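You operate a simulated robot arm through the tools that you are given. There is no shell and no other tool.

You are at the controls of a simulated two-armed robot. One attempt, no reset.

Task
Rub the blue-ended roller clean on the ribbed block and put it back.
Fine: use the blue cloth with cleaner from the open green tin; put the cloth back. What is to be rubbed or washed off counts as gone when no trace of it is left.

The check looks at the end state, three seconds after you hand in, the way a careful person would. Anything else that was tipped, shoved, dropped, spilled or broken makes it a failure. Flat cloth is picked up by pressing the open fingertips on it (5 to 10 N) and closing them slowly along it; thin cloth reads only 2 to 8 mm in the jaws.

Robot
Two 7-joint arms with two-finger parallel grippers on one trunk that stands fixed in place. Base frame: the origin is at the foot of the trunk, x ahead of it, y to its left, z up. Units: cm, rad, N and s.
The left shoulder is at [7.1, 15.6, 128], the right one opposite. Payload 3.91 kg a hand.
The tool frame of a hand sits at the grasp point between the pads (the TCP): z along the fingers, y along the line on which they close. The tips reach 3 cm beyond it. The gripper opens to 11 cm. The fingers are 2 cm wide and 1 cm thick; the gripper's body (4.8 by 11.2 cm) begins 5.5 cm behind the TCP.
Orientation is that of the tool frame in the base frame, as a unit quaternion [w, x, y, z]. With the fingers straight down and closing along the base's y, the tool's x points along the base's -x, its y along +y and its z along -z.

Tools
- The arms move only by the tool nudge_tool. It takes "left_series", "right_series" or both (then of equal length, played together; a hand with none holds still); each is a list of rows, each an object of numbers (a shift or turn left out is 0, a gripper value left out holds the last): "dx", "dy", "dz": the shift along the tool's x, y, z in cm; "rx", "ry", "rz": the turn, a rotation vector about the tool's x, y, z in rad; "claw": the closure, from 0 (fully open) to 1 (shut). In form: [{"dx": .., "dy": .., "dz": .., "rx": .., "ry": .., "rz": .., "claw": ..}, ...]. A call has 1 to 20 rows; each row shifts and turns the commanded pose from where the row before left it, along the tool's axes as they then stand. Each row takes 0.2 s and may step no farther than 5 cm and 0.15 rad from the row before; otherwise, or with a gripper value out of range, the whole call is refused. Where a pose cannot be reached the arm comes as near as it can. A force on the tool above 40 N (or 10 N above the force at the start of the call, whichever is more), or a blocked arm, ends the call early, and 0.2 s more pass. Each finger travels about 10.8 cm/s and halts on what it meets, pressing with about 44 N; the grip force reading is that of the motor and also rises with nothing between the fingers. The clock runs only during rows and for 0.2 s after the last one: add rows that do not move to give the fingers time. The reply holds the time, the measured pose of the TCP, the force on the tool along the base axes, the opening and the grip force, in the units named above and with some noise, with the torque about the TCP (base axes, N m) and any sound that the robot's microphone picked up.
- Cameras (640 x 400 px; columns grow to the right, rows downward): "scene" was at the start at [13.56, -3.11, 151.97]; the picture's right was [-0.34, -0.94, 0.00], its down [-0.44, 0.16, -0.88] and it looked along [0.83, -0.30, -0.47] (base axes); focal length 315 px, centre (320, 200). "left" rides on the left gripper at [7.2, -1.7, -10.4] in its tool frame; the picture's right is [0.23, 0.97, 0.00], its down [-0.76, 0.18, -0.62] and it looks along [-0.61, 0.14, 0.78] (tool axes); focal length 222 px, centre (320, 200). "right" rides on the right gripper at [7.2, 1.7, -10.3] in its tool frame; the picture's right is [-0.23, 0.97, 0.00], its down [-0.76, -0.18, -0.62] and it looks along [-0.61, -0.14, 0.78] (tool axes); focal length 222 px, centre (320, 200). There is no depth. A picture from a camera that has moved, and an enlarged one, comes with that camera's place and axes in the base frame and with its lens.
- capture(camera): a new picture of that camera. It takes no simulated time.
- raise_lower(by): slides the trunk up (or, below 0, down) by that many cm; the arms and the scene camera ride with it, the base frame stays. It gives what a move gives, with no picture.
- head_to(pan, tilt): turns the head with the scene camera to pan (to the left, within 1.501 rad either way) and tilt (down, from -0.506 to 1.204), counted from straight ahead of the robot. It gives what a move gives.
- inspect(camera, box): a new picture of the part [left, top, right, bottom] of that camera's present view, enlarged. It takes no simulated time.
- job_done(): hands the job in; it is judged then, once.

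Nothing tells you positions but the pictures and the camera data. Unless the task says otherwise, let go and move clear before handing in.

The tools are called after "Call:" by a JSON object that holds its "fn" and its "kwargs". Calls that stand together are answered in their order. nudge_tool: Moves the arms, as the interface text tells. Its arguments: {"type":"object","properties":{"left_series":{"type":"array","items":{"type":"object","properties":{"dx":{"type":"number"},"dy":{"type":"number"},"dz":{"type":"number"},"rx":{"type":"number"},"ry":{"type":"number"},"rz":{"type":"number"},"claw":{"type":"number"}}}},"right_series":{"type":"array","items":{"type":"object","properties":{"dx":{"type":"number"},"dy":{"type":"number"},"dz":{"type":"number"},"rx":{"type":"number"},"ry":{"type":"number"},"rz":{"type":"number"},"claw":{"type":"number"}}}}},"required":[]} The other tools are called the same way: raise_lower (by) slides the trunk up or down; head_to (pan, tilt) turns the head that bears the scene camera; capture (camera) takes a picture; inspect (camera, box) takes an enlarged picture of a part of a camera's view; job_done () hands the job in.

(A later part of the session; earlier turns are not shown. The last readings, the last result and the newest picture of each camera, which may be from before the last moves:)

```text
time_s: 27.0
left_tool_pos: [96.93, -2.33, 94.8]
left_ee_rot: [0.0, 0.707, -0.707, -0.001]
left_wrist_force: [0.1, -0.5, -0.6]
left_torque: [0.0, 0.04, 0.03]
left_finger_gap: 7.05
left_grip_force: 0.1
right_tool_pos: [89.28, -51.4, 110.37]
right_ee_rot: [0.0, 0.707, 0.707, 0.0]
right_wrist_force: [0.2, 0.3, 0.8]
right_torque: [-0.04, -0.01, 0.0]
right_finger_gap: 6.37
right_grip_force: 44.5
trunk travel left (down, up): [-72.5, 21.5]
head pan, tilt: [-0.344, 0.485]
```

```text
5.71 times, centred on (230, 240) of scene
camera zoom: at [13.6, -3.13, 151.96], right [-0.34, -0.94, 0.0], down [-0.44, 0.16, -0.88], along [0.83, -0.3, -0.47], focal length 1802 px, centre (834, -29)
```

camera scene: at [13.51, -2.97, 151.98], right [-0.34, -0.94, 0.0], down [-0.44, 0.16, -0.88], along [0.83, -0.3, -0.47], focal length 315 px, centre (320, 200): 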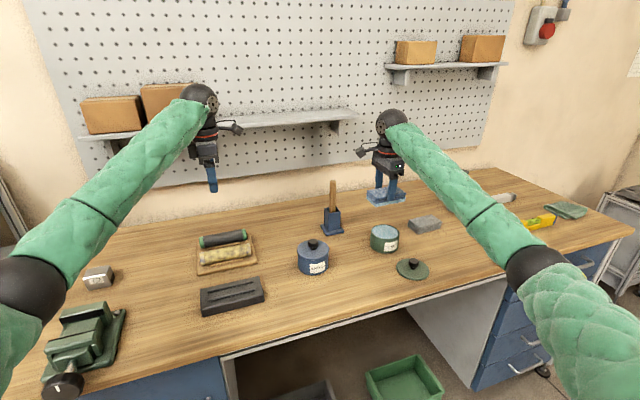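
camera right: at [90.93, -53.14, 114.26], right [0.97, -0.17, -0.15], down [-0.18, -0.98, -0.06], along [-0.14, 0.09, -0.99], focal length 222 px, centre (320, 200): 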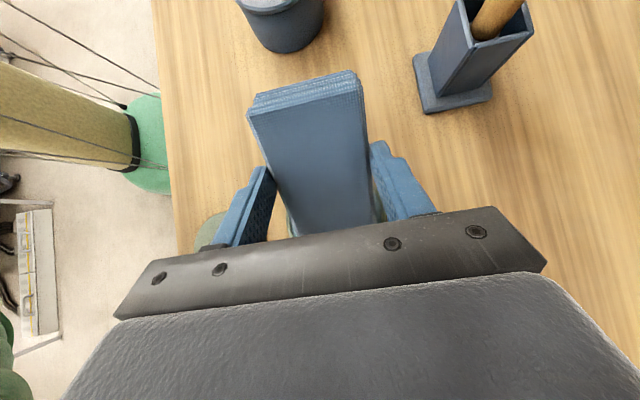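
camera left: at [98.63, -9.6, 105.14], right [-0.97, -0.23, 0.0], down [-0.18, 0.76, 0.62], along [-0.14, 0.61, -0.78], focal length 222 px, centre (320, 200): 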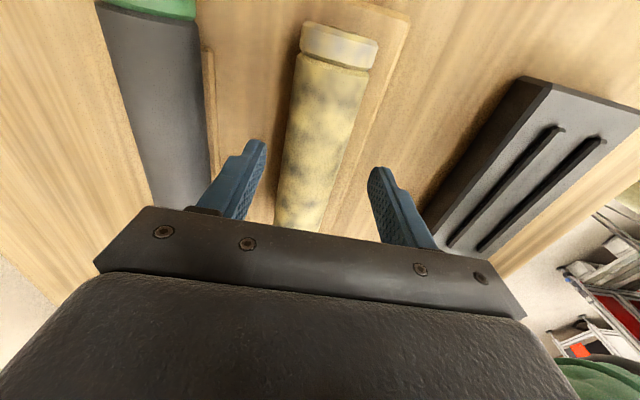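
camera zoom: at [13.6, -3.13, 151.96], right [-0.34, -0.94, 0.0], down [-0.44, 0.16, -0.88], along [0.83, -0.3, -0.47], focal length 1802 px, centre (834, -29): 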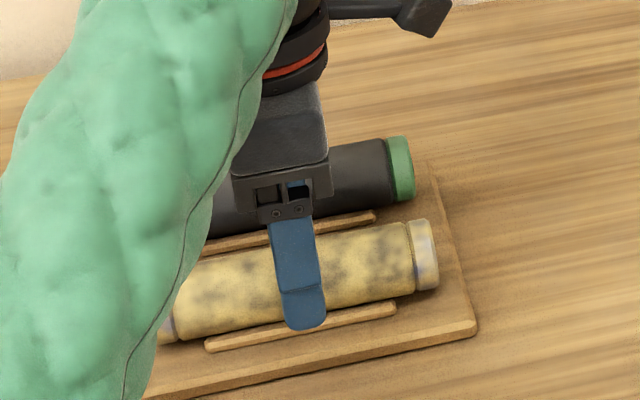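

Call:
{"fn": "nudge_tool", "kwargs": {"left_series": [{"dz": 0.6}, {"claw": 0.42}, {"claw": 0.48}, {"claw": 0.54}, {"claw": 0.58}, {"claw": 0.61}, {"claw": 0.64}, {}]}}

Call:
{"fn": "capture", "kwargs": {"camera": "left"}}

```text
time_s: 28.8
left_tool_pos: [97.07, -2.42, 94.38]
left_ee_rot: [0.0, 0.708, -0.706, 0.0]
left_wrist_force: [14.8, -0.9, 8.6]
left_torque: [-0.12, -0.62, -0.06]
left_finger_gap: 4.74
left_grip_force: 7.6
right_tool_pos: [89.26, -51.37, 110.24]
right_ee_rot: [-0.001, 0.707, 0.707, -0.001]
right_wrist_force: [-0.4, 0.3, 0.1]
right_torque: [0.0, 0.01, 0.02]
right_finger_gap: 6.37
right_grip_force: 44.5
trunk travel left (down, up): [-72.5, 21.5]
head pan, tilt: [-0.344, 0.485]
```

```text
taken
camera left: at [98.7, -9.68, 104.64], right [-0.97, -0.23, 0.0], down [-0.18, 0.76, 0.62], along [-0.14, 0.61, -0.78], focal length 222 px, centre (320, 200)
```

left: 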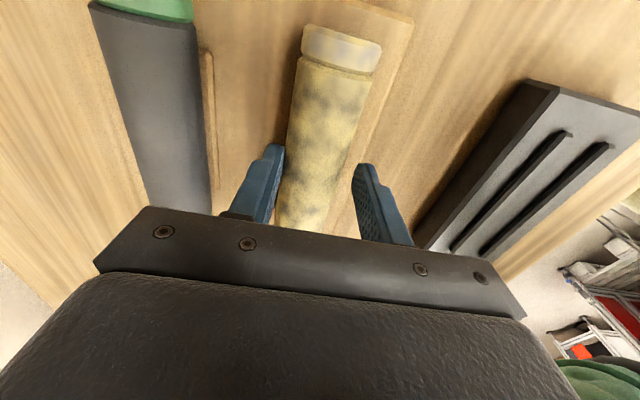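

The far finger touched first, which puts the roller's axis near x 97.6. I'll open slightly, shift 0.5 cm forward and close fully.

Call:
{"fn": "nudge_tool", "kwargs": {"left_series": [{"claw": 0.54}, {"dy": -0.52}, {}, {"claw": 0.6}, {"claw": 0.63}, {"claw": 0.66}, {}]}}

```text
time_s: 30.4
left_tool_pos: [97.49, -2.48, 94.26]
left_ee_rot: [0.001, 0.707, -0.707, 0.0]
left_wrist_force: [-2.3, -1.0, 0.4]
left_torque: [-0.01, 0.08, 0.05]
left_finger_gap: 3.84
left_grip_force: 20.8
right_tool_pos: [89.41, -51.4, 110.44]
right_ee_rot: [0.001, 0.707, 0.707, 0.001]
right_wrist_force: [-0.3, 0.4, -0.4]
right_torque: [-0.04, 0.02, -0.03]
right_finger_gap: 6.35
right_grip_force: 43.9
trunk travel left (down, up): [-72.5, 21.5]
head pan, tilt: [-0.344, 0.485]
```

The roller is gripped across its body with a 3.84 cm gap; its home is TCP (97.5, -2.45, 94.25). I'll tighten, lift and carry it over the block.

Call:
{"fn": "nudge_tool", "kwargs": {"left_series": [{"claw": 0.75}, {}, {"dz": -1}, {"dz": -2}, {"dz": -3}, {"dz": -2}, {"dy": 3.4}, {"dy": 3.4}, {"dy": 3.4}, {"dy": 3.4}, {"dy": 3.2, "dx": -0.35}, {}]}}

Call:
{"fn": "capture", "kwargs": {"camera": "left"}}

Call:
{"fn": "inspect", "kwargs": {"camera": "scene", "box": [180, 200, 290, 320]}}

```text
time_s: 33.0
left_tool_pos: [80.25, -2.15, 102.07]
left_ee_rot: [0.001, 0.708, -0.706, 0.0]
left_wrist_force: [0.0, -1.0, -2.6]
left_torque: [0.0, 0.01, 0.01]
left_finger_gap: 3.8
left_grip_force: 43.9
right_tool_pos: [89.35, -51.36, 110.23]
right_ee_rot: [0.0, 0.707, 0.707, -0.001]
right_wrist_force: [-0.4, 0.4, -0.8]
right_torque: [-0.01, 0.0, -0.01]
right_finger_gap: 6.36
right_grip_force: 43.8
trunk travel left (down, up): [-72.5, 21.5]
head pan, tilt: [-0.344, 0.485]
```

```text
taken
camera left: at [82.0, -9.52, 112.48], right [-0.97, -0.23, 0.0], down [-0.18, 0.76, 0.62], along [-0.14, 0.61, -0.78], focal length 222 px, centre (320, 200)
```

left: 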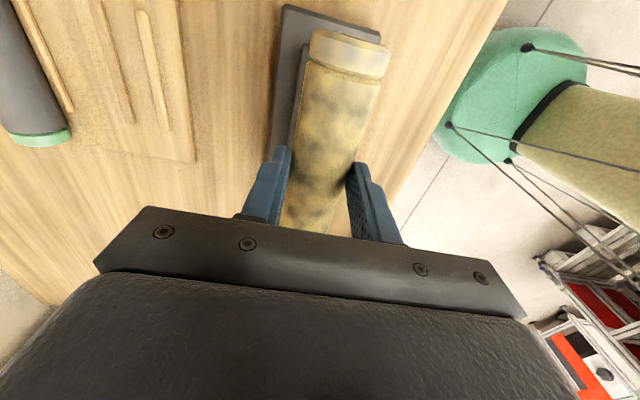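

```text
3.33 times, centred on (235, 260) of scene
camera zoom: at [13.66, -3.17, 151.95], right [-0.34, -0.94, 0.0], down [-0.44, 0.16, -0.88], along [0.83, -0.3, -0.47], focal length 1051 px, centre (603, 0)
```

zoom: 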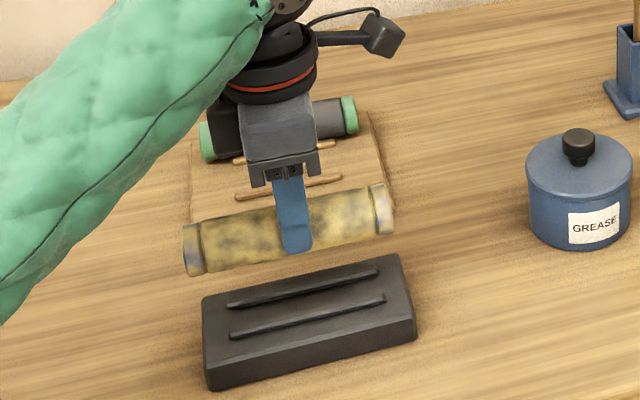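

The roller is held steady over the block. I'll zoom in to check how deep the fingers grip and how the roller lines up with the ribs.

Call:
{"fn": "inspect", "kwargs": {"camera": "scene", "box": [226, 245, 310, 305]}}

Call:
{"fn": "inspect", "kwargs": {"camera": "left", "box": [230, 0, 430, 240]}}

```text
6.67 times, centred on (268, 275) of scene
camera zoom: at [13.66, -3.17, 151.95], right [-0.34, -0.94, 0.0], down [-0.44, 0.16, -0.88], along [0.83, -0.3, -0.47], focal length 2102 px, centre (667, -300)
```

zoom: 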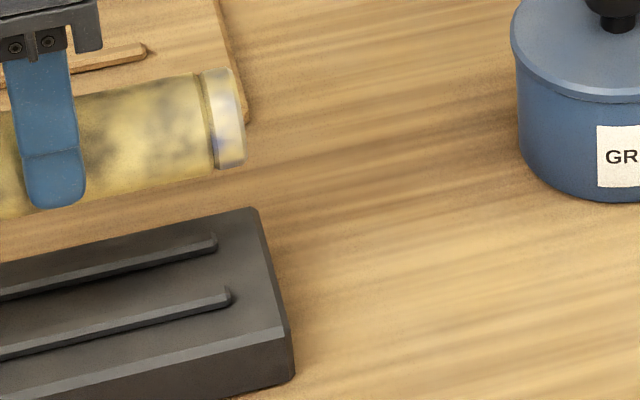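

```text
1.67 times, centred on (330, 120) of left
camera zoom: at [82.0, -9.52, 112.48], right [-0.97, -0.23, 0.0], down [-0.18, 0.76, 0.62], along [-0.14, 0.61, -0.78], focal length 370 px, centre (303, 333)
```

zoom: 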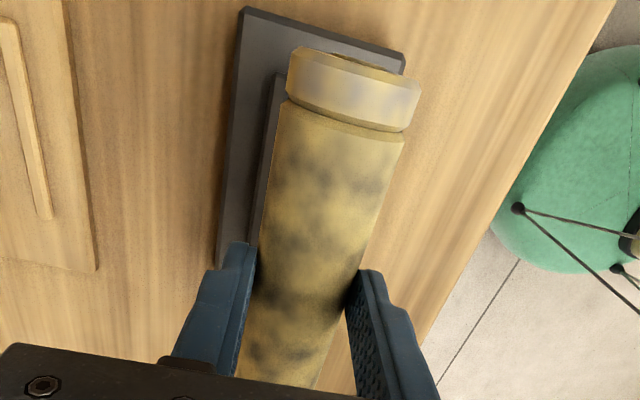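

The block spans about x 77.4 to 84.6, so the cradle axis is near x 81.0. I'll shift there and descend toward the ribs.

Call:
{"fn": "nudge_tool", "kwargs": {"left_series": [{"dy": -0.75, "dz": 1}, {"dz": 2}, {"dz": 1}, {}]}}

Call:
{"fn": "inspect", "kwargs": {"camera": "left", "box": [230, 0, 430, 240]}}

Call:
{"fn": "inspect", "kwargs": {"camera": "scene", "box": [190, 245, 290, 320]}}

```text
time_s: 34.0
left_tool_pos: [81.27, -2.22, 98.15]
left_ee_rot: [0.002, 0.707, -0.707, 0.0]
left_wrist_force: [0.4, -0.5, -2.5]
left_torque: [0.02, 0.01, 0.01]
left_finger_gap: 3.81
left_grip_force: 43.8
right_tool_pos: [89.23, -51.28, 110.23]
right_ee_rot: [0.0, 0.708, 0.706, 0.0]
right_wrist_force: [-0.2, -1.4, -0.6]
right_torque: [0.04, 0.0, 0.02]
right_finger_gap: 6.38
right_grip_force: 43.9
trunk travel left (down, up): [-72.5, 21.5]
head pan, tilt: [-0.344, 0.485]
```

```text
1.67 times, centred on (330, 120) of left
camera zoom: at [83.03, -9.43, 108.49], right [-0.97, -0.23, 0.0], down [-0.18, 0.76, 0.62], along [-0.14, 0.61, -0.78], focal length 370 px, centre (303, 333)
```

zoom: 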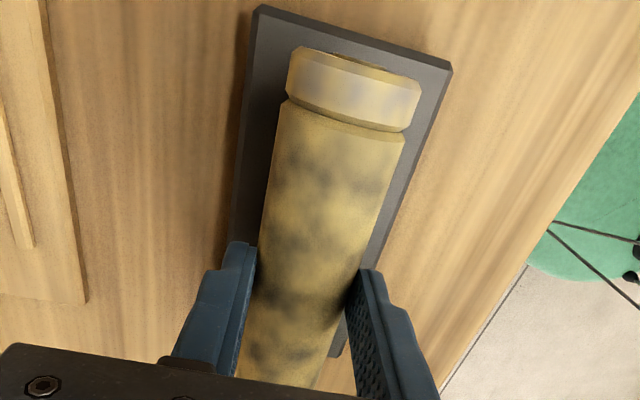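

```text
5.33 times, centred on (240, 282) of scene
camera zoom: at [13.62, -3.15, 151.96], right [-0.34, -0.94, 0.0], down [-0.44, 0.16, -0.88], along [0.83, -0.3, -0.47], focal length 1682 px, centre (747, -240)
```

zoom: 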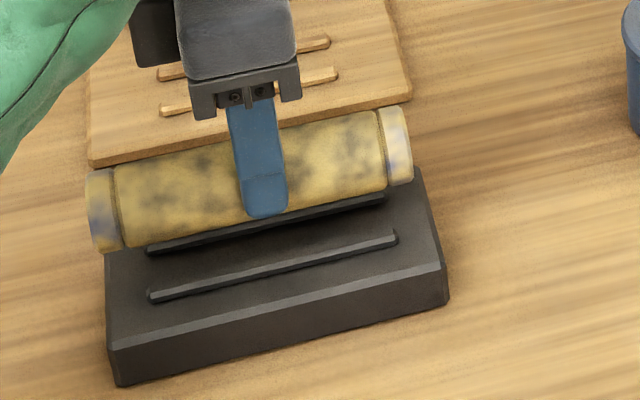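

The roller lines up with the cradle. I'll lower it gently until the ribs take its weight.

Call:
{"fn": "nudge_tool", "kwargs": {"left_series": [{"dz": 0.5}, {"dz": 0.5}, {"dz": 0.3}, {"dz": 0.2}, {"dz": 0.2}, {}]}}

Call:
{"fn": "inspect", "kwargs": {"camera": "scene", "box": [190, 245, 290, 320]}}

```text
time_s: 35.4
left_tool_pos: [81.42, -2.08, 96.48]
left_ee_rot: [0.001, 0.707, -0.707, -0.001]
left_wrist_force: [-0.2, 0.4, -2.0]
left_torque: [-0.01, 0.01, 0.02]
left_finger_gap: 3.82
left_grip_force: 44.2
right_tool_pos: [89.26, -51.4, 110.27]
right_ee_rot: [-0.001, 0.707, 0.707, 0.0]
right_wrist_force: [-0.4, 0.2, -0.4]
right_torque: [0.0, 0.0, 0.03]
right_finger_gap: 6.36
right_grip_force: 43.8
trunk travel left (down, up): [-72.5, 21.5]
head pan, tilt: [-0.344, 0.485]
```

```text
5.33 times, centred on (240, 282) of scene
camera zoom: at [13.61, -3.14, 151.96], right [-0.34, -0.94, 0.0], down [-0.44, 0.16, -0.88], along [0.83, -0.3, -0.47], focal length 1682 px, centre (747, -240)
```

zoom: 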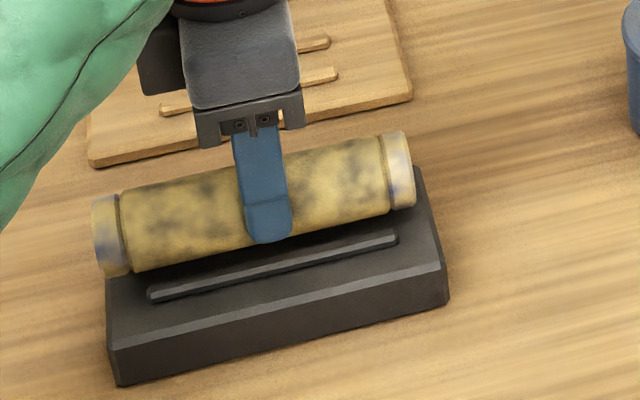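

Call:
{"fn": "nudge_tool", "kwargs": {"left_series": [{"dz": 0.25, "dy": 0.1}, {"dz": 0.25}, {"dz": 0.2}, {}]}}

Call:
{"fn": "inspect", "kwargs": {"camera": "scene", "box": [190, 245, 290, 320]}}

```text
time_s: 36.4
left_tool_pos: [81.29, -2.16, 96.18]
left_ee_rot: [0.0, 0.708, -0.707, 0.002]
left_wrist_force: [3.9, 2.4, 22.5]
left_torque: [0.34, -0.47, 0.0]
left_finger_gap: 3.79
left_grip_force: 44.0
right_tool_pos: [89.13, -51.28, 110.6]
right_ee_rot: [0.0, 0.707, 0.708, 0.0]
right_wrist_force: [1.1, -0.3, 0.2]
right_torque: [0.01, 0.01, 0.0]
right_finger_gap: 6.37
right_grip_force: 44.2
trunk travel left (down, up): [-72.5, 21.5]
head pan, tilt: [-0.344, 0.485]
```

```text
5.33 times, centred on (240, 282) of scene
camera zoom: at [13.42, -3.11, 152.01], right [-0.34, -0.94, 0.0], down [-0.44, 0.16, -0.88], along [0.83, -0.3, -0.47], focal length 1682 px, centre (747, -240)
```

zoom: 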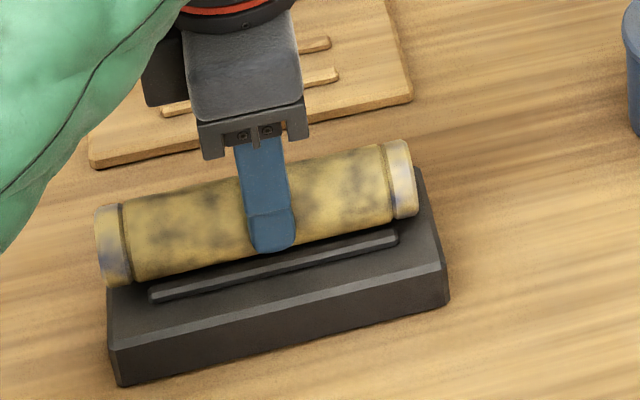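

The ribs now carry the roller with about 22 N. I'll ease off slightly and open the fingers so it settles into the cradle.

Call:
{"fn": "nudge_tool", "kwargs": {"left_series": [{"dz": -0.3, "dy": -0.1}, {}, {"claw": 0.68}, {"claw": 0.64}, {"claw": 0.6}, {"claw": 0.5}, {"claw": 0.4}, {}]}}

Call:
{"fn": "inspect", "kwargs": {"camera": "scene", "box": [190, 245, 290, 320]}}

Call:
{"fn": "inspect", "kwargs": {"camera": "left", "box": [210, 0, 450, 240]}}

```text
time_s: 38.2
left_tool_pos: [81.39, -2.2, 96.21]
left_ee_rot: [0.0, -0.707, 0.707, 0.0]
left_wrist_force: [-0.7, 0.0, -0.3]
left_torque: [0.01, 0.0, -0.04]
left_finger_gap: 6.59
left_grip_force: 0.1
right_tool_pos: [89.32, -51.39, 110.39]
right_ee_rot: [0.0, 0.707, 0.707, 0.0]
right_wrist_force: [0.1, -0.3, -0.3]
right_torque: [0.0, -0.02, -0.01]
right_finger_gap: 6.34
right_grip_force: 43.7
trunk travel left (down, up): [-72.5, 21.5]
head pan, tilt: [-0.344, 0.485]
```

```text
5.33 times, centred on (240, 282) of scene
camera zoom: at [13.59, -3.14, 151.96], right [-0.34, -0.94, 0.0], down [-0.44, 0.16, -0.88], along [0.83, -0.3, -0.47], focal length 1682 px, centre (747, -240)
```

zoom: 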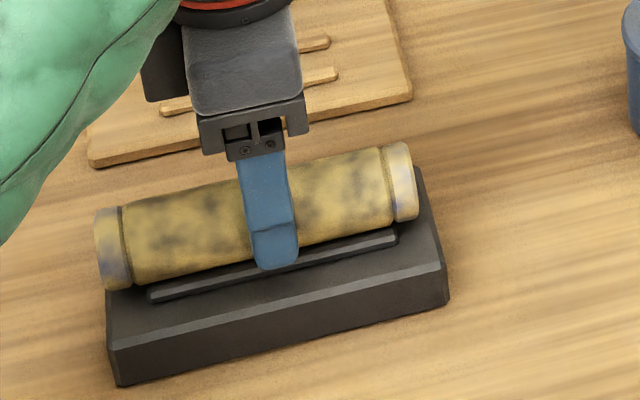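

```text
1.67 times, centred on (330, 120) of left
camera zoom: at [83.05, -9.48, 106.51], right [-0.97, -0.23, 0.0], down [-0.18, 0.76, 0.62], along [-0.14, 0.61, -0.78], focal length 370 px, centre (303, 333)
```

zoom: 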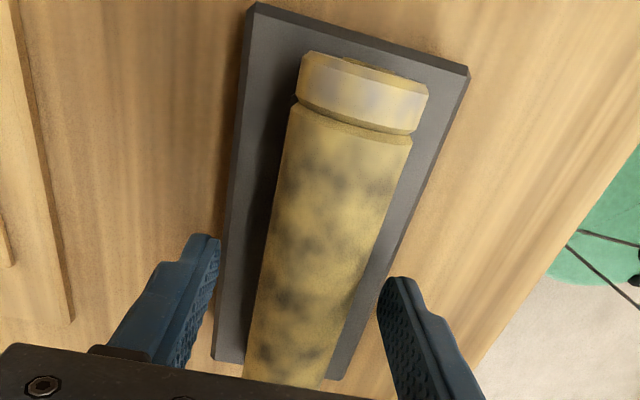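

The roller rests in the rib cradle with its axis near x 81.1. I'll take the left hand up and away to the left and bring the wet pad across.

Call:
{"fn": "nudge_tool", "kwargs": {"left_series": [{"dz": -2}, {"dz": -4}, {"dz": -5}, {"dz": -5}, {"dx": -4.5, "dy": 2}, {"dx": -4.5, "dy": 2}, {"dx": -4.5, "dy": 2}, {"dx": -4.5, "dy": 2}, {"dx": -4.5, "dy": 2}, {"dx": -4.5, "dy": 2}, {}]}}

Call:
{"fn": "nudge_tool", "kwargs": {"right_series": [{"dy": -4.1}, {"dy": -4.1}, {"dx": 4.9}, {"dx": 4.9}, {"dx": 4.9}, {"dx": 4.9}, {"dx": 4.9}, {"dx": 4.9}, {"dx": 4.9}, {"dx": 4.9}, {"dx": 4.9}, {"dx": 1.9}, {}]}}

Call:
{"fn": "capture", "kwargs": {"camera": "right"}}

Call:
{"fn": "capture", "kwargs": {"camera": "scene"}}

Call:
{"fn": "capture", "kwargs": {"camera": "left"}}

```text
time_s: 40.6
left_tool_pos: [69.27, 24.5, 112.08]
left_ee_rot: [0.0, 0.707, -0.707, 0.0]
left_wrist_force: [-0.4, -0.4, 0.5]
left_torque: [0.02, 0.01, -0.01]
left_finger_gap: 6.57
left_grip_force: 0.0
right_tool_pos: [89.29, -51.43, 110.22]
right_ee_rot: [-0.001, 0.707, 0.707, 0.001]
right_wrist_force: [-0.7, -0.5, -1.2]
right_torque: [0.0, 0.0, 0.02]
right_finger_gap: 6.35
right_grip_force: 43.9
trunk travel left (down, up): [-72.5, 21.5]
head pan, tilt: [-0.344, 0.485]
```

```text
time_s: 43.4
left_tool_pos: [69.28, 24.65, 112.05]
left_ee_rot: [0.0, 0.708, -0.706, 0.0]
left_wrist_force: [-1.3, 1.0, -0.8]
left_torque: [0.01, -0.01, -0.01]
left_finger_gap: 6.61
left_grip_force: 0.1
right_tool_pos: [81.23, -5.4, 110.4]
right_ee_rot: [0.0, 0.708, 0.707, 0.0]
right_wrist_force: [-0.7, 0.4, -0.5]
right_torque: [0.0, 0.0, 0.0]
right_finger_gap: 6.38
right_grip_force: 44.1
trunk travel left (down, up): [-72.5, 21.5]
head pan, tilt: [-0.344, 0.485]
```

```text
taken
camera right: at [82.81, 1.84, 120.62], right [0.97, -0.23, 0.0], down [-0.18, -0.76, 0.62], along [-0.14, -0.61, -0.78], focal length 222 px, centre (320, 200)
```

right: 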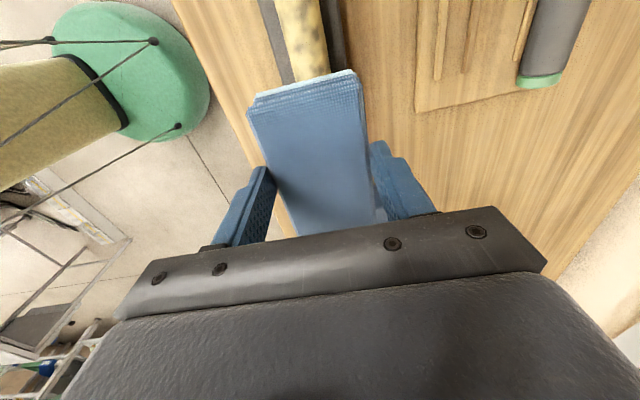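

```text
taken
camera scene: at [13.59, -3.08, 151.97], right [-0.34, -0.94, 0.0], down [-0.44, 0.16, -0.88], along [0.83, -0.3, -0.47], focal length 315 px, centre (320, 200)
```

scene: 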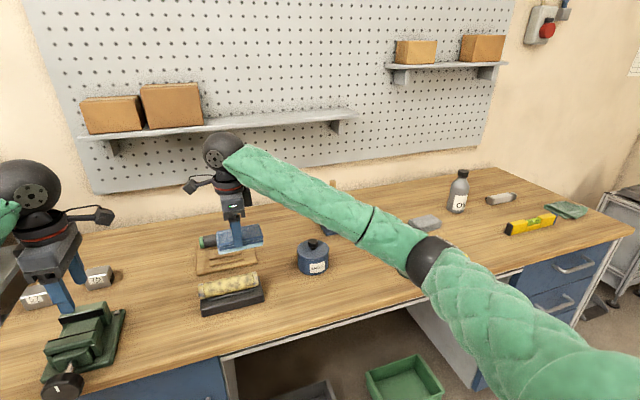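

```text
taken
camera left: at [70.9, 17.34, 122.42], right [-0.97, -0.23, 0.0], down [-0.18, 0.76, 0.62], along [-0.14, 0.61, -0.78], focal length 222 px, centre (320, 200)
```

left: 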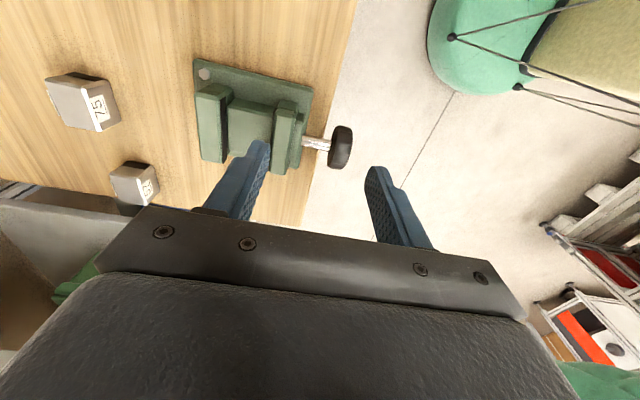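

The roller's axis is near x 81.0, directly under the pad. I'll lower the pad toward it.

Call:
{"fn": "nudge_tool", "kwargs": {"right_series": [{"dz": 4, "dy": -0.2}, {"dz": 3}, {"dz": 1.5}, {"dz": 0.5}, {}]}}

Call:
{"fn": "inspect", "kwargs": {"camera": "scene", "box": [180, 235, 290, 320]}}

```text
time_s: 44.6
left_tool_pos: [69.17, 24.64, 112.08]
left_ee_rot: [0.0, 0.707, -0.707, -0.001]
left_wrist_force: [0.0, 0.2, 0.3]
left_torque: [-0.03, 0.01, -0.01]
left_finger_gap: 6.6
left_grip_force: 0.1
right_tool_pos: [80.95, -5.28, 101.28]
right_ee_rot: [0.0, 0.708, 0.707, 0.0]
right_wrist_force: [0.4, 0.2, -0.5]
right_torque: [0.03, -0.01, -0.05]
right_finger_gap: 6.36
right_grip_force: 44.0
trunk travel left (down, up): [-72.5, 21.5]
head pan, tilt: [-0.344, 0.485]
```

```text
4.71 times, centred on (235, 278) of scene
camera zoom: at [13.57, -3.09, 151.97], right [-0.34, -0.94, 0.0], down [-0.44, 0.16, -0.88], along [0.83, -0.3, -0.47], focal length 1484 px, centre (720, -165)
```

zoom: 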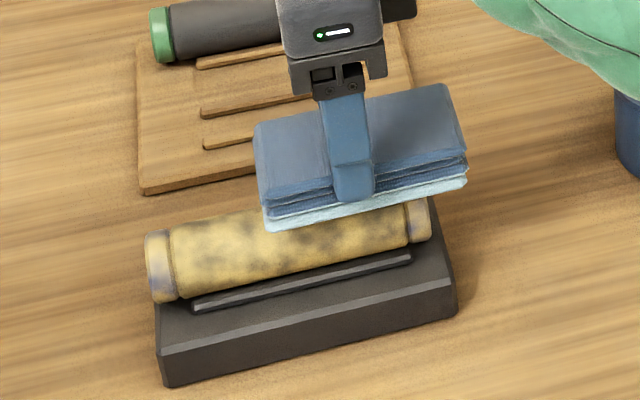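

Call:
{"fn": "nudge_tool", "kwargs": {"right_series": [{"dz": 0.4}, {"dz": 0.4}, {"dz": 0.3}, {"dz": 0.3}, {"dz": 0.2}, {}]}}

Call:
{"fn": "inspect", "kwargs": {"camera": "scene", "box": [180, 235, 290, 320]}}

```text
time_s: 46.0
left_tool_pos: [68.9, 24.6, 112.19]
left_ee_rot: [0.001, 0.708, -0.707, 0.0]
left_wrist_force: [-0.2, -0.4, 0.0]
left_torque: [0.0, 0.01, -0.01]
left_finger_gap: 6.6
left_grip_force: 0.1
right_tool_pos: [80.65, -5.29, 99.98]
right_ee_rot: [0.0, 0.707, 0.707, 0.002]
right_wrist_force: [6.5, 2.1, 26.7]
right_torque: [1.17, -0.48, -0.13]
right_finger_gap: 6.39
right_grip_force: 43.6
trunk travel left (down, up): [-72.5, 21.5]
head pan, tilt: [-0.344, 0.485]
```

```text
4.71 times, centred on (235, 278) of scene
camera zoom: at [13.4, -3.07, 152.02], right [-0.34, -0.94, 0.0], down [-0.44, 0.16, -0.88], along [0.83, -0.3, -0.47], focal length 1484 px, centre (720, -165)
```

zoom: 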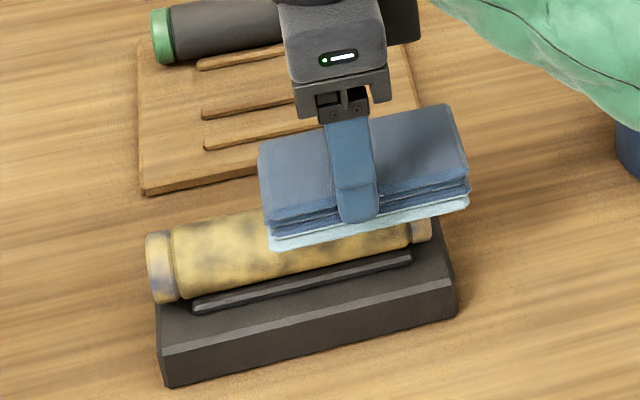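

The pad is pressing on the roller with about 27 N. I'll ease to a moderate pressure and make one stroke along the roller to see what comes off.

Call:
{"fn": "nudge_tool", "kwargs": {"right_series": [{"dz": -0.12, "dy": 0.2}, {"dx": 0.7}, {"dx": 0.7}, {"dx": 0.7}, {"dx": 0.7}, {"dx": 0.7}, {"dx": 0.7}, {"dx": 0.7}, {"dx": 0.7}, {}]}}

Call:
{"fn": "inspect", "kwargs": {"camera": "scene", "box": [180, 235, 290, 320]}}

```text
time_s: 48.2
left_tool_pos: [69.08, 24.5, 112.32]
left_ee_rot: [0.0, 0.708, -0.706, 0.0]
left_wrist_force: [0.3, 0.0, -0.3]
left_torque: [0.0, 0.01, -0.02]
left_finger_gap: 6.63
left_grip_force: 0.0
right_tool_pos: [80.87, 0.35, 99.82]
right_ee_rot: [-0.001, 0.707, 0.707, 0.0]
right_wrist_force: [-1.1, -7.7, 16.1]
right_torque: [-0.13, 0.02, -0.02]
right_finger_gap: 6.39
right_grip_force: 43.4
trunk travel left (down, up): [-72.5, 21.5]
head pan, tilt: [-0.344, 0.485]
```

```text
4.71 times, centred on (235, 278) of scene
camera zoom: at [13.41, -3.17, 151.98], right [-0.34, -0.94, 0.0], down [-0.44, 0.16, -0.88], along [0.83, -0.3, -0.47], focal length 1484 px, centre (720, -165)
```

zoom: 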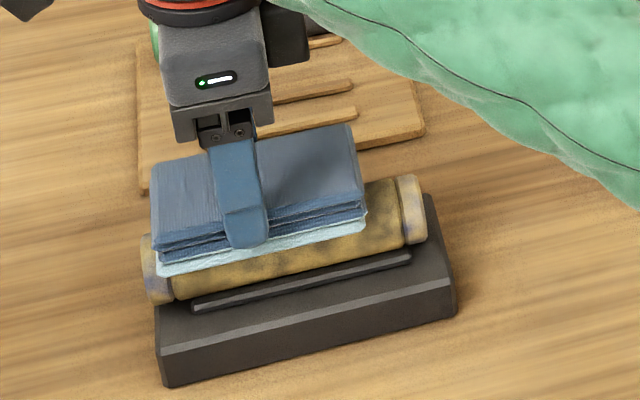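

The roller already looks different under the stroke and it's staying in the cradle. I'll make two more strokes back and forth and then lift to look.

Call:
{"fn": "nudge_tool", "kwargs": {"right_series": [{"dx": -1}, {"dx": -1}, {"dx": -1}, {"dx": -1}, {"dx": -1}, {"dx": -1}, {"dx": -0.8}, {"dx": 1}, {"dx": 1}, {"dx": 1}, {"dx": 1}, {"dx": 1}, {"dx": 1}, {"dx": 0.8}, {"dz": -1}, {"dz": -3}, {"dx": -4.5, "dz": -3}, {"dx": -4.5, "dz": -2}, {"dx": -4.5}, {}]}}

Call:
{"fn": "inspect", "kwargs": {"camera": "scene", "box": [190, 245, 290, 320]}}

Call:
{"fn": "capture", "kwargs": {"camera": "right"}}

```text
refused: row 17 steps farther than a row can; nothing moved
```

```text
5.33 times, centred on (240, 282) of scene
camera zoom: at [13.41, -3.17, 151.98], right [-0.34, -0.94, 0.0], down [-0.44, 0.16, -0.88], along [0.83, -0.3, -0.47], focal length 1682 px, centre (747, -240)
```

zoom: 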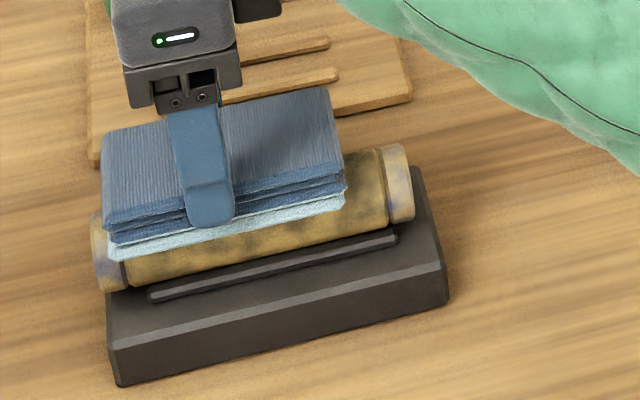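

```text
taken
camera right: at [82.47, 7.53, 110.21], right [0.97, -0.23, 0.0], down [-0.18, -0.76, 0.62], along [-0.14, -0.61, -0.78], focal length 222 px, centre (320, 200)
```

right: 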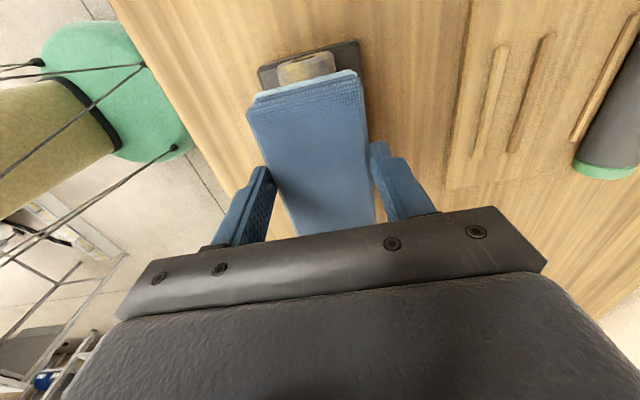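

Call:
{"fn": "nudge_tool", "kwargs": {"right_series": [{"dx": -1}, {"dx": -1}, {"dx": -1}, {"dx": -1}, {"dx": -1}, {"dx": -1}, {"dx": -0.8}, {"dx": 1}, {"dx": 1}, {"dx": 1}, {"dx": 1}, {"dx": 1}, {"dx": 1}, {"dx": 0.8}, {"dz": -1}, {"dz": -3}, {"dz": -3}, {"dx": -4.5}, {"dx": -4.5}, {"dx": -4.5}]}}

Call:
{"fn": "inspect", "kwargs": {"camera": "scene", "box": [190, 245, 290, 320]}}

Call:
{"fn": "capture", "kwargs": {"camera": "right"}}

```text
time_s: 52.4
left_tool_pos: [69.2, 24.43, 112.17]
left_ee_rot: [0.0, 0.707, -0.707, -0.001]
left_wrist_force: [0.4, -0.4, -0.3]
left_torque: [0.01, -0.01, -0.02]
left_finger_gap: 6.58
left_grip_force: 0.0
right_tool_pos: [80.89, -13.08, 107.05]
right_ee_rot: [0.0, 0.706, 0.708, 0.0]
right_wrist_force: [0.4, 0.1, -0.2]
right_torque: [0.0, -0.05, 0.01]
right_finger_gap: 6.39
right_grip_force: 44.0
trunk travel left (down, up): [-72.5, 21.5]
head pan, tilt: [-0.344, 0.485]
```

```text
5.33 times, centred on (240, 282) of scene
camera zoom: at [13.53, -3.27, 151.97], right [-0.34, -0.94, 0.0], down [-0.44, 0.16, -0.88], along [0.83, -0.3, -0.47], focal length 1682 px, centre (747, -240)
```

zoom: 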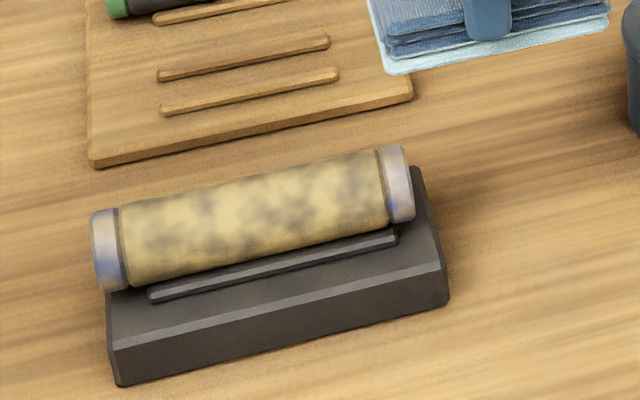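

```text
taken
camera right: at [82.58, -5.88, 117.28], right [0.97, -0.23, 0.0], down [-0.18, -0.76, 0.62], along [-0.14, -0.61, -0.78], focal length 222 px, centre (320, 200)
```

right: 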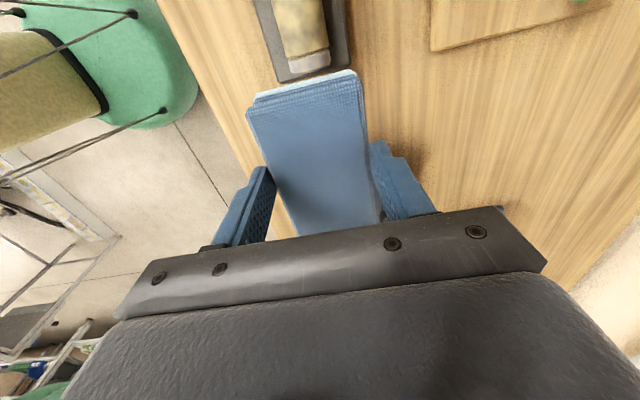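

Call:
{"fn": "inspect", "kwargs": {"camera": "scene", "box": [200, 260, 272, 305]}}

Call:
{"fn": "inspect", "kwargs": {"camera": "right", "box": [230, 0, 390, 90]}}

```text
8.89 times, centred on (236, 282) of scene
camera zoom: at [13.53, -3.27, 151.97], right [-0.34, -0.94, 0.0], down [-0.44, 0.16, -0.88], along [0.83, -0.3, -0.47], focal length 2803 px, centre (1067, -533)
```

zoom: 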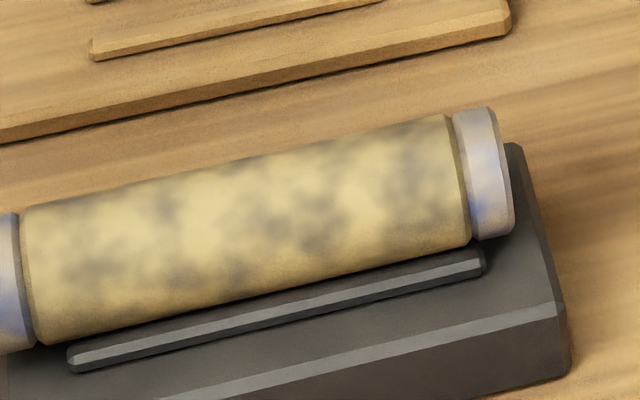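

```text
4.00 times, centred on (310, 45) of right
camera zoom: at [82.58, -5.88, 117.28], right [0.97, -0.23, 0.0], down [-0.18, -0.76, 0.62], along [-0.14, -0.61, -0.78], focal length 888 px, centre (360, 820)
```

zoom: 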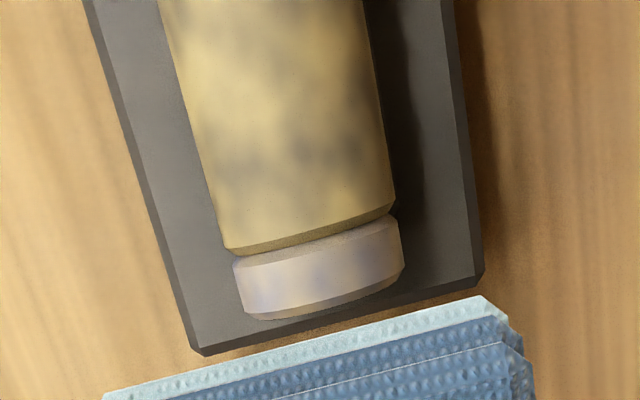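

The collars already show more blue, so the grease is thinning but needs more rubbing. I'll go back down and keep stroking.

Call:
{"fn": "nudge_tool", "kwargs": {"right_series": [{"dx": 4.5}, {"dx": 2.5}, {"dz": 3}, {"dz": 3}, {"dz": 1}, {"dx": 1.3}, {"dx": 1.3}, {"dx": 1.3}, {"dx": 1.3}, {"dx": 1.3}, {"dx": -1.3}, {"dx": -1.3}, {"dx": -1.3}, {"dx": -1.3}, {"dx": -1.3}, {"dx": 1.3}, {"dx": 1.3}, {"dx": 1.3}, {"dx": 1.3}, {"dx": 1.3}]}}

Call:
{"fn": "nudge_tool", "kwargs": {"right_series": [{"dx": -1.3}, {"dx": -1.3}, {"dx": -1.3}, {"dx": -1.3}, {"dx": -1.3}, {"dx": 1.3}, {"dx": 1.3}, {"dx": 1.3}, {"dx": 1.3}, {"dx": 1.3}, {"dx": -1.3}, {"dx": -1.3}, {"dx": -1.3}, {"dx": -1.3}, {"dx": -1.3}, {"dx": 1.3}, {"dx": 1.3}, {"dx": 1.3}, {"dx": 1.3}, {"dx": 1.3}]}}

Call:
{"fn": "inspect", "kwargs": {"camera": "scene", "box": [190, 245, 290, 320]}}

```text
time_s: 56.6
left_tool_pos: [69.11, 24.62, 112.25]
left_ee_rot: [-0.001, -0.707, 0.708, 0.0]
left_wrist_force: [0.4, 0.1, 0.3]
left_torque: [0.02, 0.0, 0.01]
left_finger_gap: 6.6
left_grip_force: 0.1
right_tool_pos: [80.74, 0.4, 100.03]
right_ee_rot: [-0.001, 0.706, 0.708, 0.0]
right_wrist_force: [-1.4, -4.9, 11.1]
right_torque: [-0.24, 0.0, -0.06]
right_finger_gap: 6.39
right_grip_force: 44.5
trunk travel left (down, up): [-72.5, 21.5]
head pan, tilt: [-0.344, 0.485]
```

```text
time_s: 60.8
left_tool_pos: [69.28, 24.61, 112.19]
left_ee_rot: [0.0, 0.707, -0.707, 0.0]
left_wrist_force: [0.1, 0.1, 0.0]
left_torque: [0.0, 0.03, 0.01]
left_finger_gap: 6.58
left_grip_force: 0.0
right_tool_pos: [80.9, 0.38, 99.93]
right_ee_rot: [-0.001, 0.706, 0.708, -0.001]
right_wrist_force: [-1.5, -0.5, 3.2]
right_torque: [0.01, 0.02, -0.02]
right_finger_gap: 6.39
right_grip_force: 43.9
trunk travel left (down, up): [-72.5, 21.5]
head pan, tilt: [-0.344, 0.485]
```

```text
5.33 times, centred on (240, 282) of scene
camera zoom: at [13.54, -3.06, 151.97], right [-0.34, -0.94, 0.0], down [-0.44, 0.16, -0.88], along [0.83, -0.3, -0.47], focal length 1682 px, centre (747, -240)
```

zoom: 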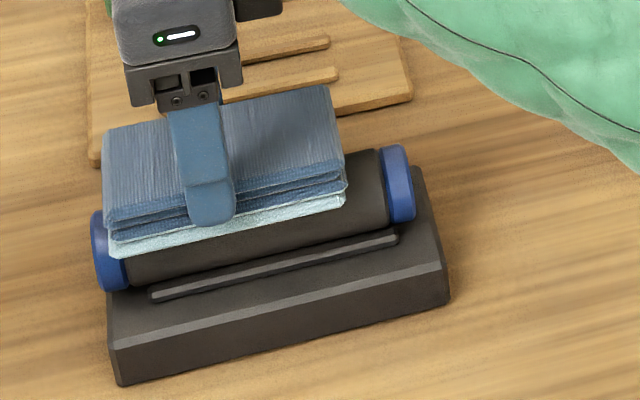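

The roller now looks clean, with a dark body and blue ends. I'll lift the pad away and inspect it for traces.

Call:
{"fn": "nudge_tool", "kwargs": {"right_series": [{"dz": -1}, {"dz": -3}, {"dz": -4}, {"dz": -2}, {"dx": -4.5}, {"dx": -4.5}, {"dx": -4.5}, {"dx": -4.5}, {"dx": -4.5}, {}]}}

Call:
{"fn": "inspect", "kwargs": {"camera": "scene", "box": [196, 258, 276, 308]}}

Call:
{"fn": "capture", "kwargs": {"camera": "right"}}

Call:
{"fn": "capture", "kwargs": {"camera": "scene"}}

```text
time_s: 63.0
left_tool_pos: [69.11, 24.62, 112.13]
left_ee_rot: [0.0, 0.708, -0.706, 0.0]
left_wrist_force: [-0.6, -0.1, -0.4]
left_torque: [-0.02, -0.01, 0.0]
left_finger_gap: 6.58
left_grip_force: 0.1
right_tool_pos: [81.0, -22.17, 109.84]
right_ee_rot: [0.0, 0.706, 0.708, 0.0]
right_wrist_force: [0.7, -0.4, -0.3]
right_torque: [0.02, -0.01, 0.0]
right_finger_gap: 6.34
right_grip_force: 43.2
trunk travel left (down, up): [-72.5, 21.5]
head pan, tilt: [-0.344, 0.485]
```

```text
8.00 times, centred on (236, 283) of scene
camera zoom: at [13.61, -3.01, 151.96], right [-0.34, -0.94, 0.0], down [-0.44, 0.16, -0.88], along [0.83, -0.3, -0.47], focal length 2522 px, centre (992, -464)
```

zoom: 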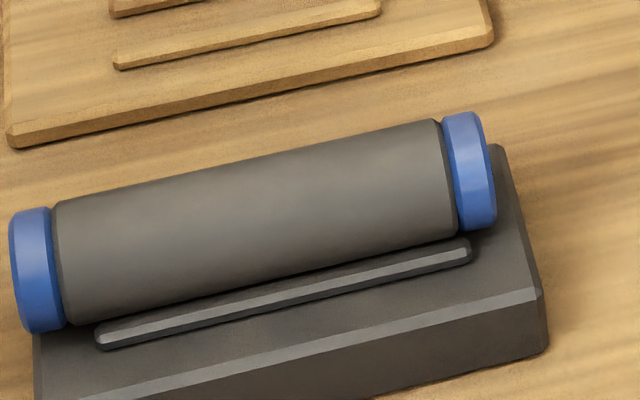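

```text
taken
camera right: at [82.6, -14.89, 120.1], right [0.97, -0.23, 0.0], down [-0.18, -0.76, 0.62], along [-0.14, -0.61, -0.78], focal length 222 px, centre (320, 200)
```

right: 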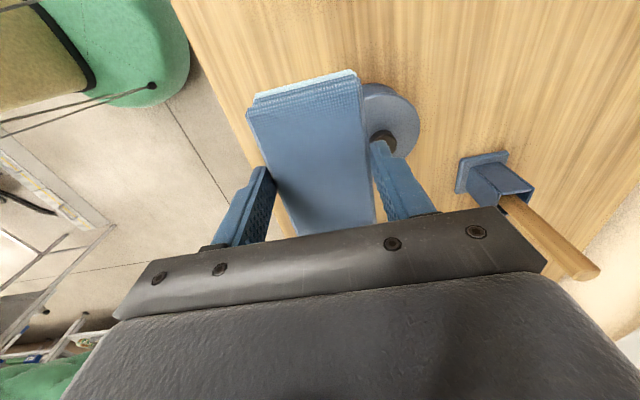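

```text
taken
camera scene: at [13.61, -3.01, 151.96], right [-0.34, -0.94, 0.0], down [-0.44, 0.16, -0.88], along [0.83, -0.3, -0.47], focal length 315 px, centre (320, 200)
```

scene: 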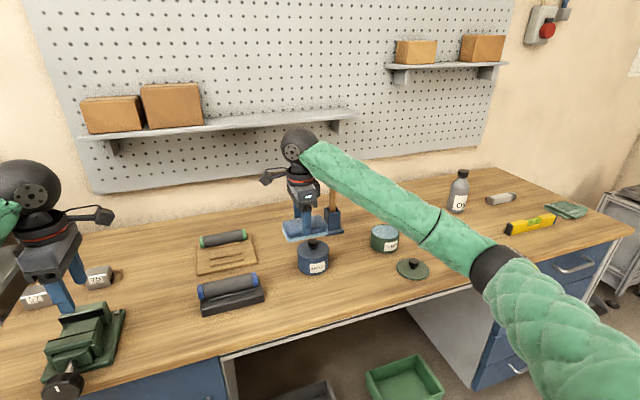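

Call:
{"fn": "inspect", "kwargs": {"camera": "scene", "box": [190, 225, 270, 305]}}

Call:
{"fn": "inspect", "kwargs": {"camera": "scene", "box": [225, 262, 265, 290]}}

Call:
{"fn": "inspect", "kwargs": {"camera": "scene", "box": [195, 272, 235, 300]}}

```text
5.00 times, centred on (230, 265) of scene
camera zoom: at [13.61, -3.01, 151.96], right [-0.34, -0.94, 0.0], down [-0.44, 0.16, -0.88], along [0.83, -0.3, -0.47], focal length 1577 px, centre (770, -125)
```

zoom: 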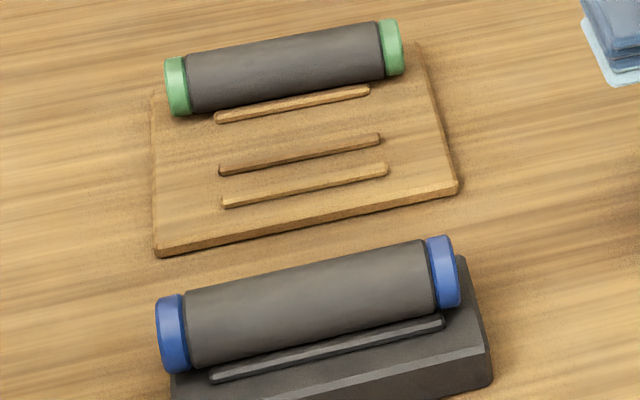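

```text
14.29 times, centred on (245, 276) of scene
camera zoom: at [13.61, -3.01, 151.96], right [-0.34, -0.94, 0.0], down [-0.44, 0.16, -0.88], along [0.83, -0.3, -0.47], focal length 4504 px, centre (1391, -886)
```

zoom: 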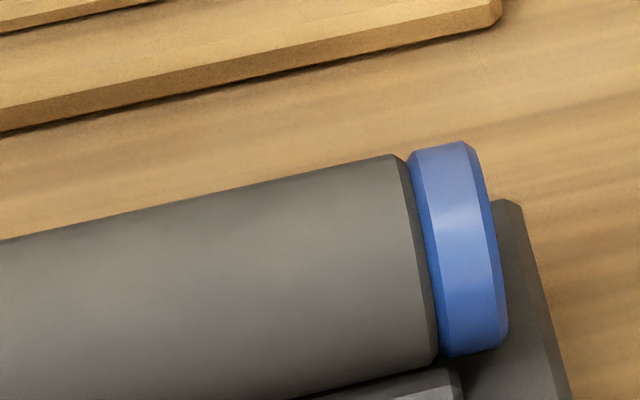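

```text
14.29 times, centred on (215, 286) of scene
camera zoom: at [13.61, -3.01, 151.96], right [-0.34, -0.94, 0.0], down [-0.44, 0.16, -0.88], along [0.83, -0.3, -0.47], focal length 4504 px, centre (1820, -1029)
```

zoom: 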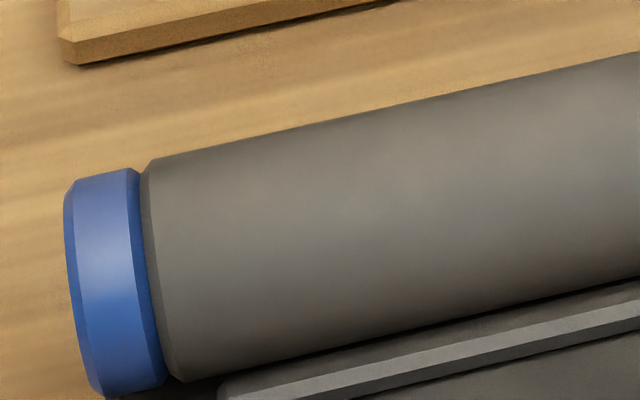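

The body still looks slightly warmer than the green-ended roller, which could be a faint film. I'll rub some more to be sure.

Call:
{"fn": "nudge_tool", "kwargs": {"right_series": [{"dx": 4.5}, {"dx": 4.5}, {"dx": 4.5}, {"dx": 2.5}, {"dz": 4}, {"dz": 4}, {"dz": 1.5}, {"dz": 0.6}, {"dx": 1.3}, {"dx": 1.3}, {"dx": 1.3}, {"dx": 1.3}, {"dx": 1.3}, {"dx": -1.3}, {"dx": -1.3}, {"dx": -1.3}, {"dx": -1.3}, {"dx": -1.3}]}}

Call:
{"fn": "nudge_tool", "kwargs": {"right_series": [{"dx": 1.3}, {"dx": 1.3}, {"dx": 1.3}, {"dx": 1.3}, {"dx": 1.3}, {"dx": -1.3}, {"dx": -1.3}, {"dx": -1.3}, {"dx": -1.3}, {"dx": -1.3}, {"dx": 1.3}, {"dx": 1.3}, {"dx": 1.3}, {"dx": 1.3}, {"dx": 1.3}, {"dx": -1.3}, {"dx": -1.3}, {"dx": -1.3}, {"dx": -1.3}, {"dx": -1.3}]}}

Call:
{"fn": "nudge_tool", "kwargs": {"right_series": [{"dx": 1.3}, {"dx": 1.3}, {"dx": 1.3}, {"dx": 1.3}, {"dx": 1.3}, {"dx": -1.3}, {"dx": -1.3}, {"dx": -1.3}, {"dz": -1}, {"dz": -3}, {"dz": -4}, {"dz": -2}, {"dx": -4.5}, {"dx": -4.5}, {"dx": -4.5}, {"dx": -4.5}, {}]}}

Call:
{"fn": "inspect", "kwargs": {"camera": "scene", "box": [190, 225, 270, 305]}}

Call:
{"fn": "inspect", "kwargs": {"camera": "scene", "box": [195, 272, 235, 300]}}

```text
time_s: 66.8
left_tool_pos: [69.23, 24.57, 111.96]
left_ee_rot: [0.0, -0.707, 0.708, 0.0]
left_wrist_force: [-0.7, 0.5, 0.0]
left_torque: [-0.01, 0.0, 0.0]
left_finger_gap: 6.6
left_grip_force: 0.1
right_tool_pos: [80.95, -6.29, 99.92]
right_ee_rot: [0.0, 0.707, 0.708, -0.001]
right_wrist_force: [-1.1, 0.1, 4.5]
right_torque: [0.16, 0.02, 0.07]
right_finger_gap: 6.39
right_grip_force: 44.0
trunk travel left (down, up): [-72.5, 21.5]
head pan, tilt: [-0.344, 0.485]
```

```text
time_s: 71.0
left_tool_pos: [69.06, 24.63, 112.13]
left_ee_rot: [0.001, 0.708, -0.706, 0.0]
left_wrist_force: [0.2, 0.7, -0.1]
left_torque: [0.05, -0.01, 0.05]
left_finger_gap: 6.59
left_grip_force: 0.0
right_tool_pos: [80.93, -6.41, 99.84]
right_ee_rot: [0.0, 0.707, 0.708, 0.0]
right_wrist_force: [-2.3, 6.3, 15.6]
right_torque: [0.5, 0.06, 0.1]
right_finger_gap: 6.37
right_grip_force: 44.0
trunk travel left (down, up): [-72.5, 21.5]
head pan, tilt: [-0.344, 0.485]
```

```text
time_s: 74.6
left_tool_pos: [69.21, 24.65, 112.04]
left_ee_rot: [0.001, 0.708, -0.706, 0.0]
left_wrist_force: [-0.1, -0.5, -0.4]
left_torque: [-0.02, 0.02, 0.0]
left_finger_gap: 6.6
left_grip_force: 0.1
right_tool_pos: [81.19, -21.8, 110.01]
right_ee_rot: [0.0, 0.706, 0.708, -0.001]
right_wrist_force: [0.5, -0.5, -0.6]
right_torque: [-0.04, 0.03, 0.0]
right_finger_gap: 6.35
right_grip_force: 44.5
trunk travel left (down, up): [-72.5, 21.5]
head pan, tilt: [-0.344, 0.485]
```

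```text
5.00 times, centred on (230, 265) of scene
camera zoom: at [13.64, -2.93, 151.96], right [-0.34, -0.94, 0.0], down [-0.44, 0.16, -0.88], along [0.83, -0.3, -0.47], focal length 1577 px, centre (770, -125)
```

zoom: 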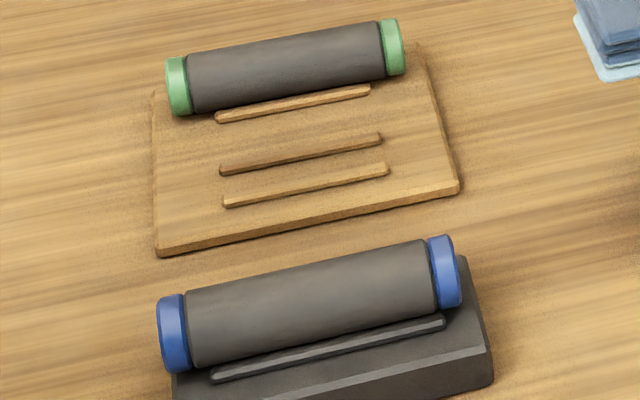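

```text
14.29 times, centred on (215, 286) of scene
camera zoom: at [13.64, -2.93, 151.96], right [-0.34, -0.94, 0.0], down [-0.44, 0.16, -0.88], along [0.83, -0.3, -0.47], focal length 4504 px, centre (1820, -1029)
```

zoom: 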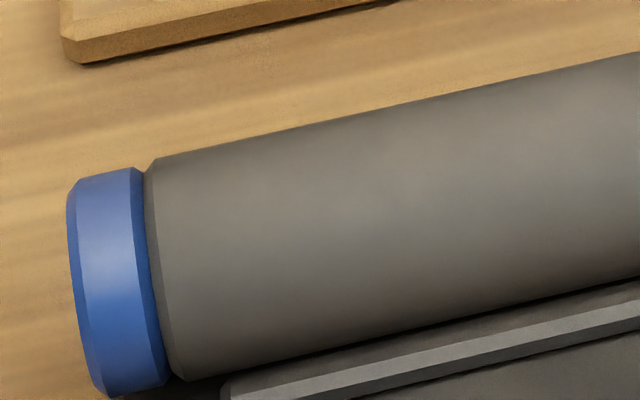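

More rubbing changed nothing, so the visible side is clean. I'll move the pad further off, then pick the roller up with the left hand and look at the rest of it.

Call:
{"fn": "nudge_tool", "kwargs": {"right_series": [{"dx": -4.5}, {"dx": -4.5}, {"dx": -4.5}, {"dx": -4.5}, {}]}}

Call:
{"fn": "nudge_tool", "kwargs": {"left_series": [{"dx": 4.5, "dy": -2}, {"dx": 4.5, "dy": -2}, {"dx": 4.5, "dy": -2}, {"dx": 4.5, "dy": -2}, {"dx": 4.5, "dy": -2}, {"dx": 4.5, "dy": -2}, {"dz": 5}, {"dz": 5}, {}]}}

Call:
{"fn": "inspect", "kwargs": {"camera": "left", "box": [210, 0, 450, 240]}}

```text
time_s: 75.8
left_tool_pos: [69.35, 24.7, 112.07]
left_ee_rot: [0.0, 0.708, -0.706, 0.0]
left_wrist_force: [-0.4, 0.3, -0.4]
left_torque: [0.01, 0.0, 0.0]
left_finger_gap: 6.62
left_grip_force: 0.2
right_tool_pos: [81.11, -39.71, 110.09]
right_ee_rot: [0.001, 0.706, 0.708, -0.001]
right_wrist_force: [0.3, 0.2, -0.7]
right_torque: [0.01, 0.0, 0.0]
right_finger_gap: 6.37
right_grip_force: 44.1
trunk travel left (down, up): [-72.5, 21.5]
head pan, tilt: [-0.344, 0.485]
```

```text
time_s: 77.8
left_tool_pos: [81.02, -2.35, 102.08]
left_ee_rot: [0.0, 0.707, -0.707, -0.001]
left_wrist_force: [0.1, -0.1, 0.0]
left_torque: [0.0, -0.04, 0.03]
left_finger_gap: 6.6
left_grip_force: 0.1
right_tool_pos: [81.0, -39.82, 110.25]
right_ee_rot: [0.0, 0.707, 0.707, 0.0]
right_wrist_force: [0.3, 0.1, -1.1]
right_torque: [0.01, -0.03, 0.01]
right_finger_gap: 6.38
right_grip_force: 44.4
trunk travel left (down, up): [-72.5, 21.5]
head pan, tilt: [-0.344, 0.485]
```

```text
1.67 times, centred on (330, 120) of left
camera zoom: at [82.71, -9.7, 112.37], right [-0.97, -0.23, 0.0], down [-0.18, 0.76, 0.62], along [-0.14, 0.61, -0.78], focal length 370 px, centre (303, 333)
```

zoom: 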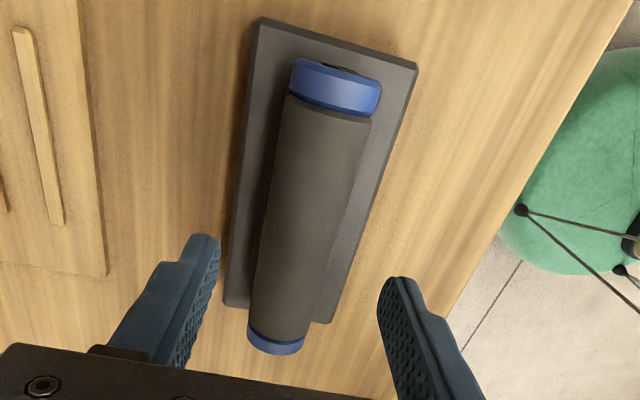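

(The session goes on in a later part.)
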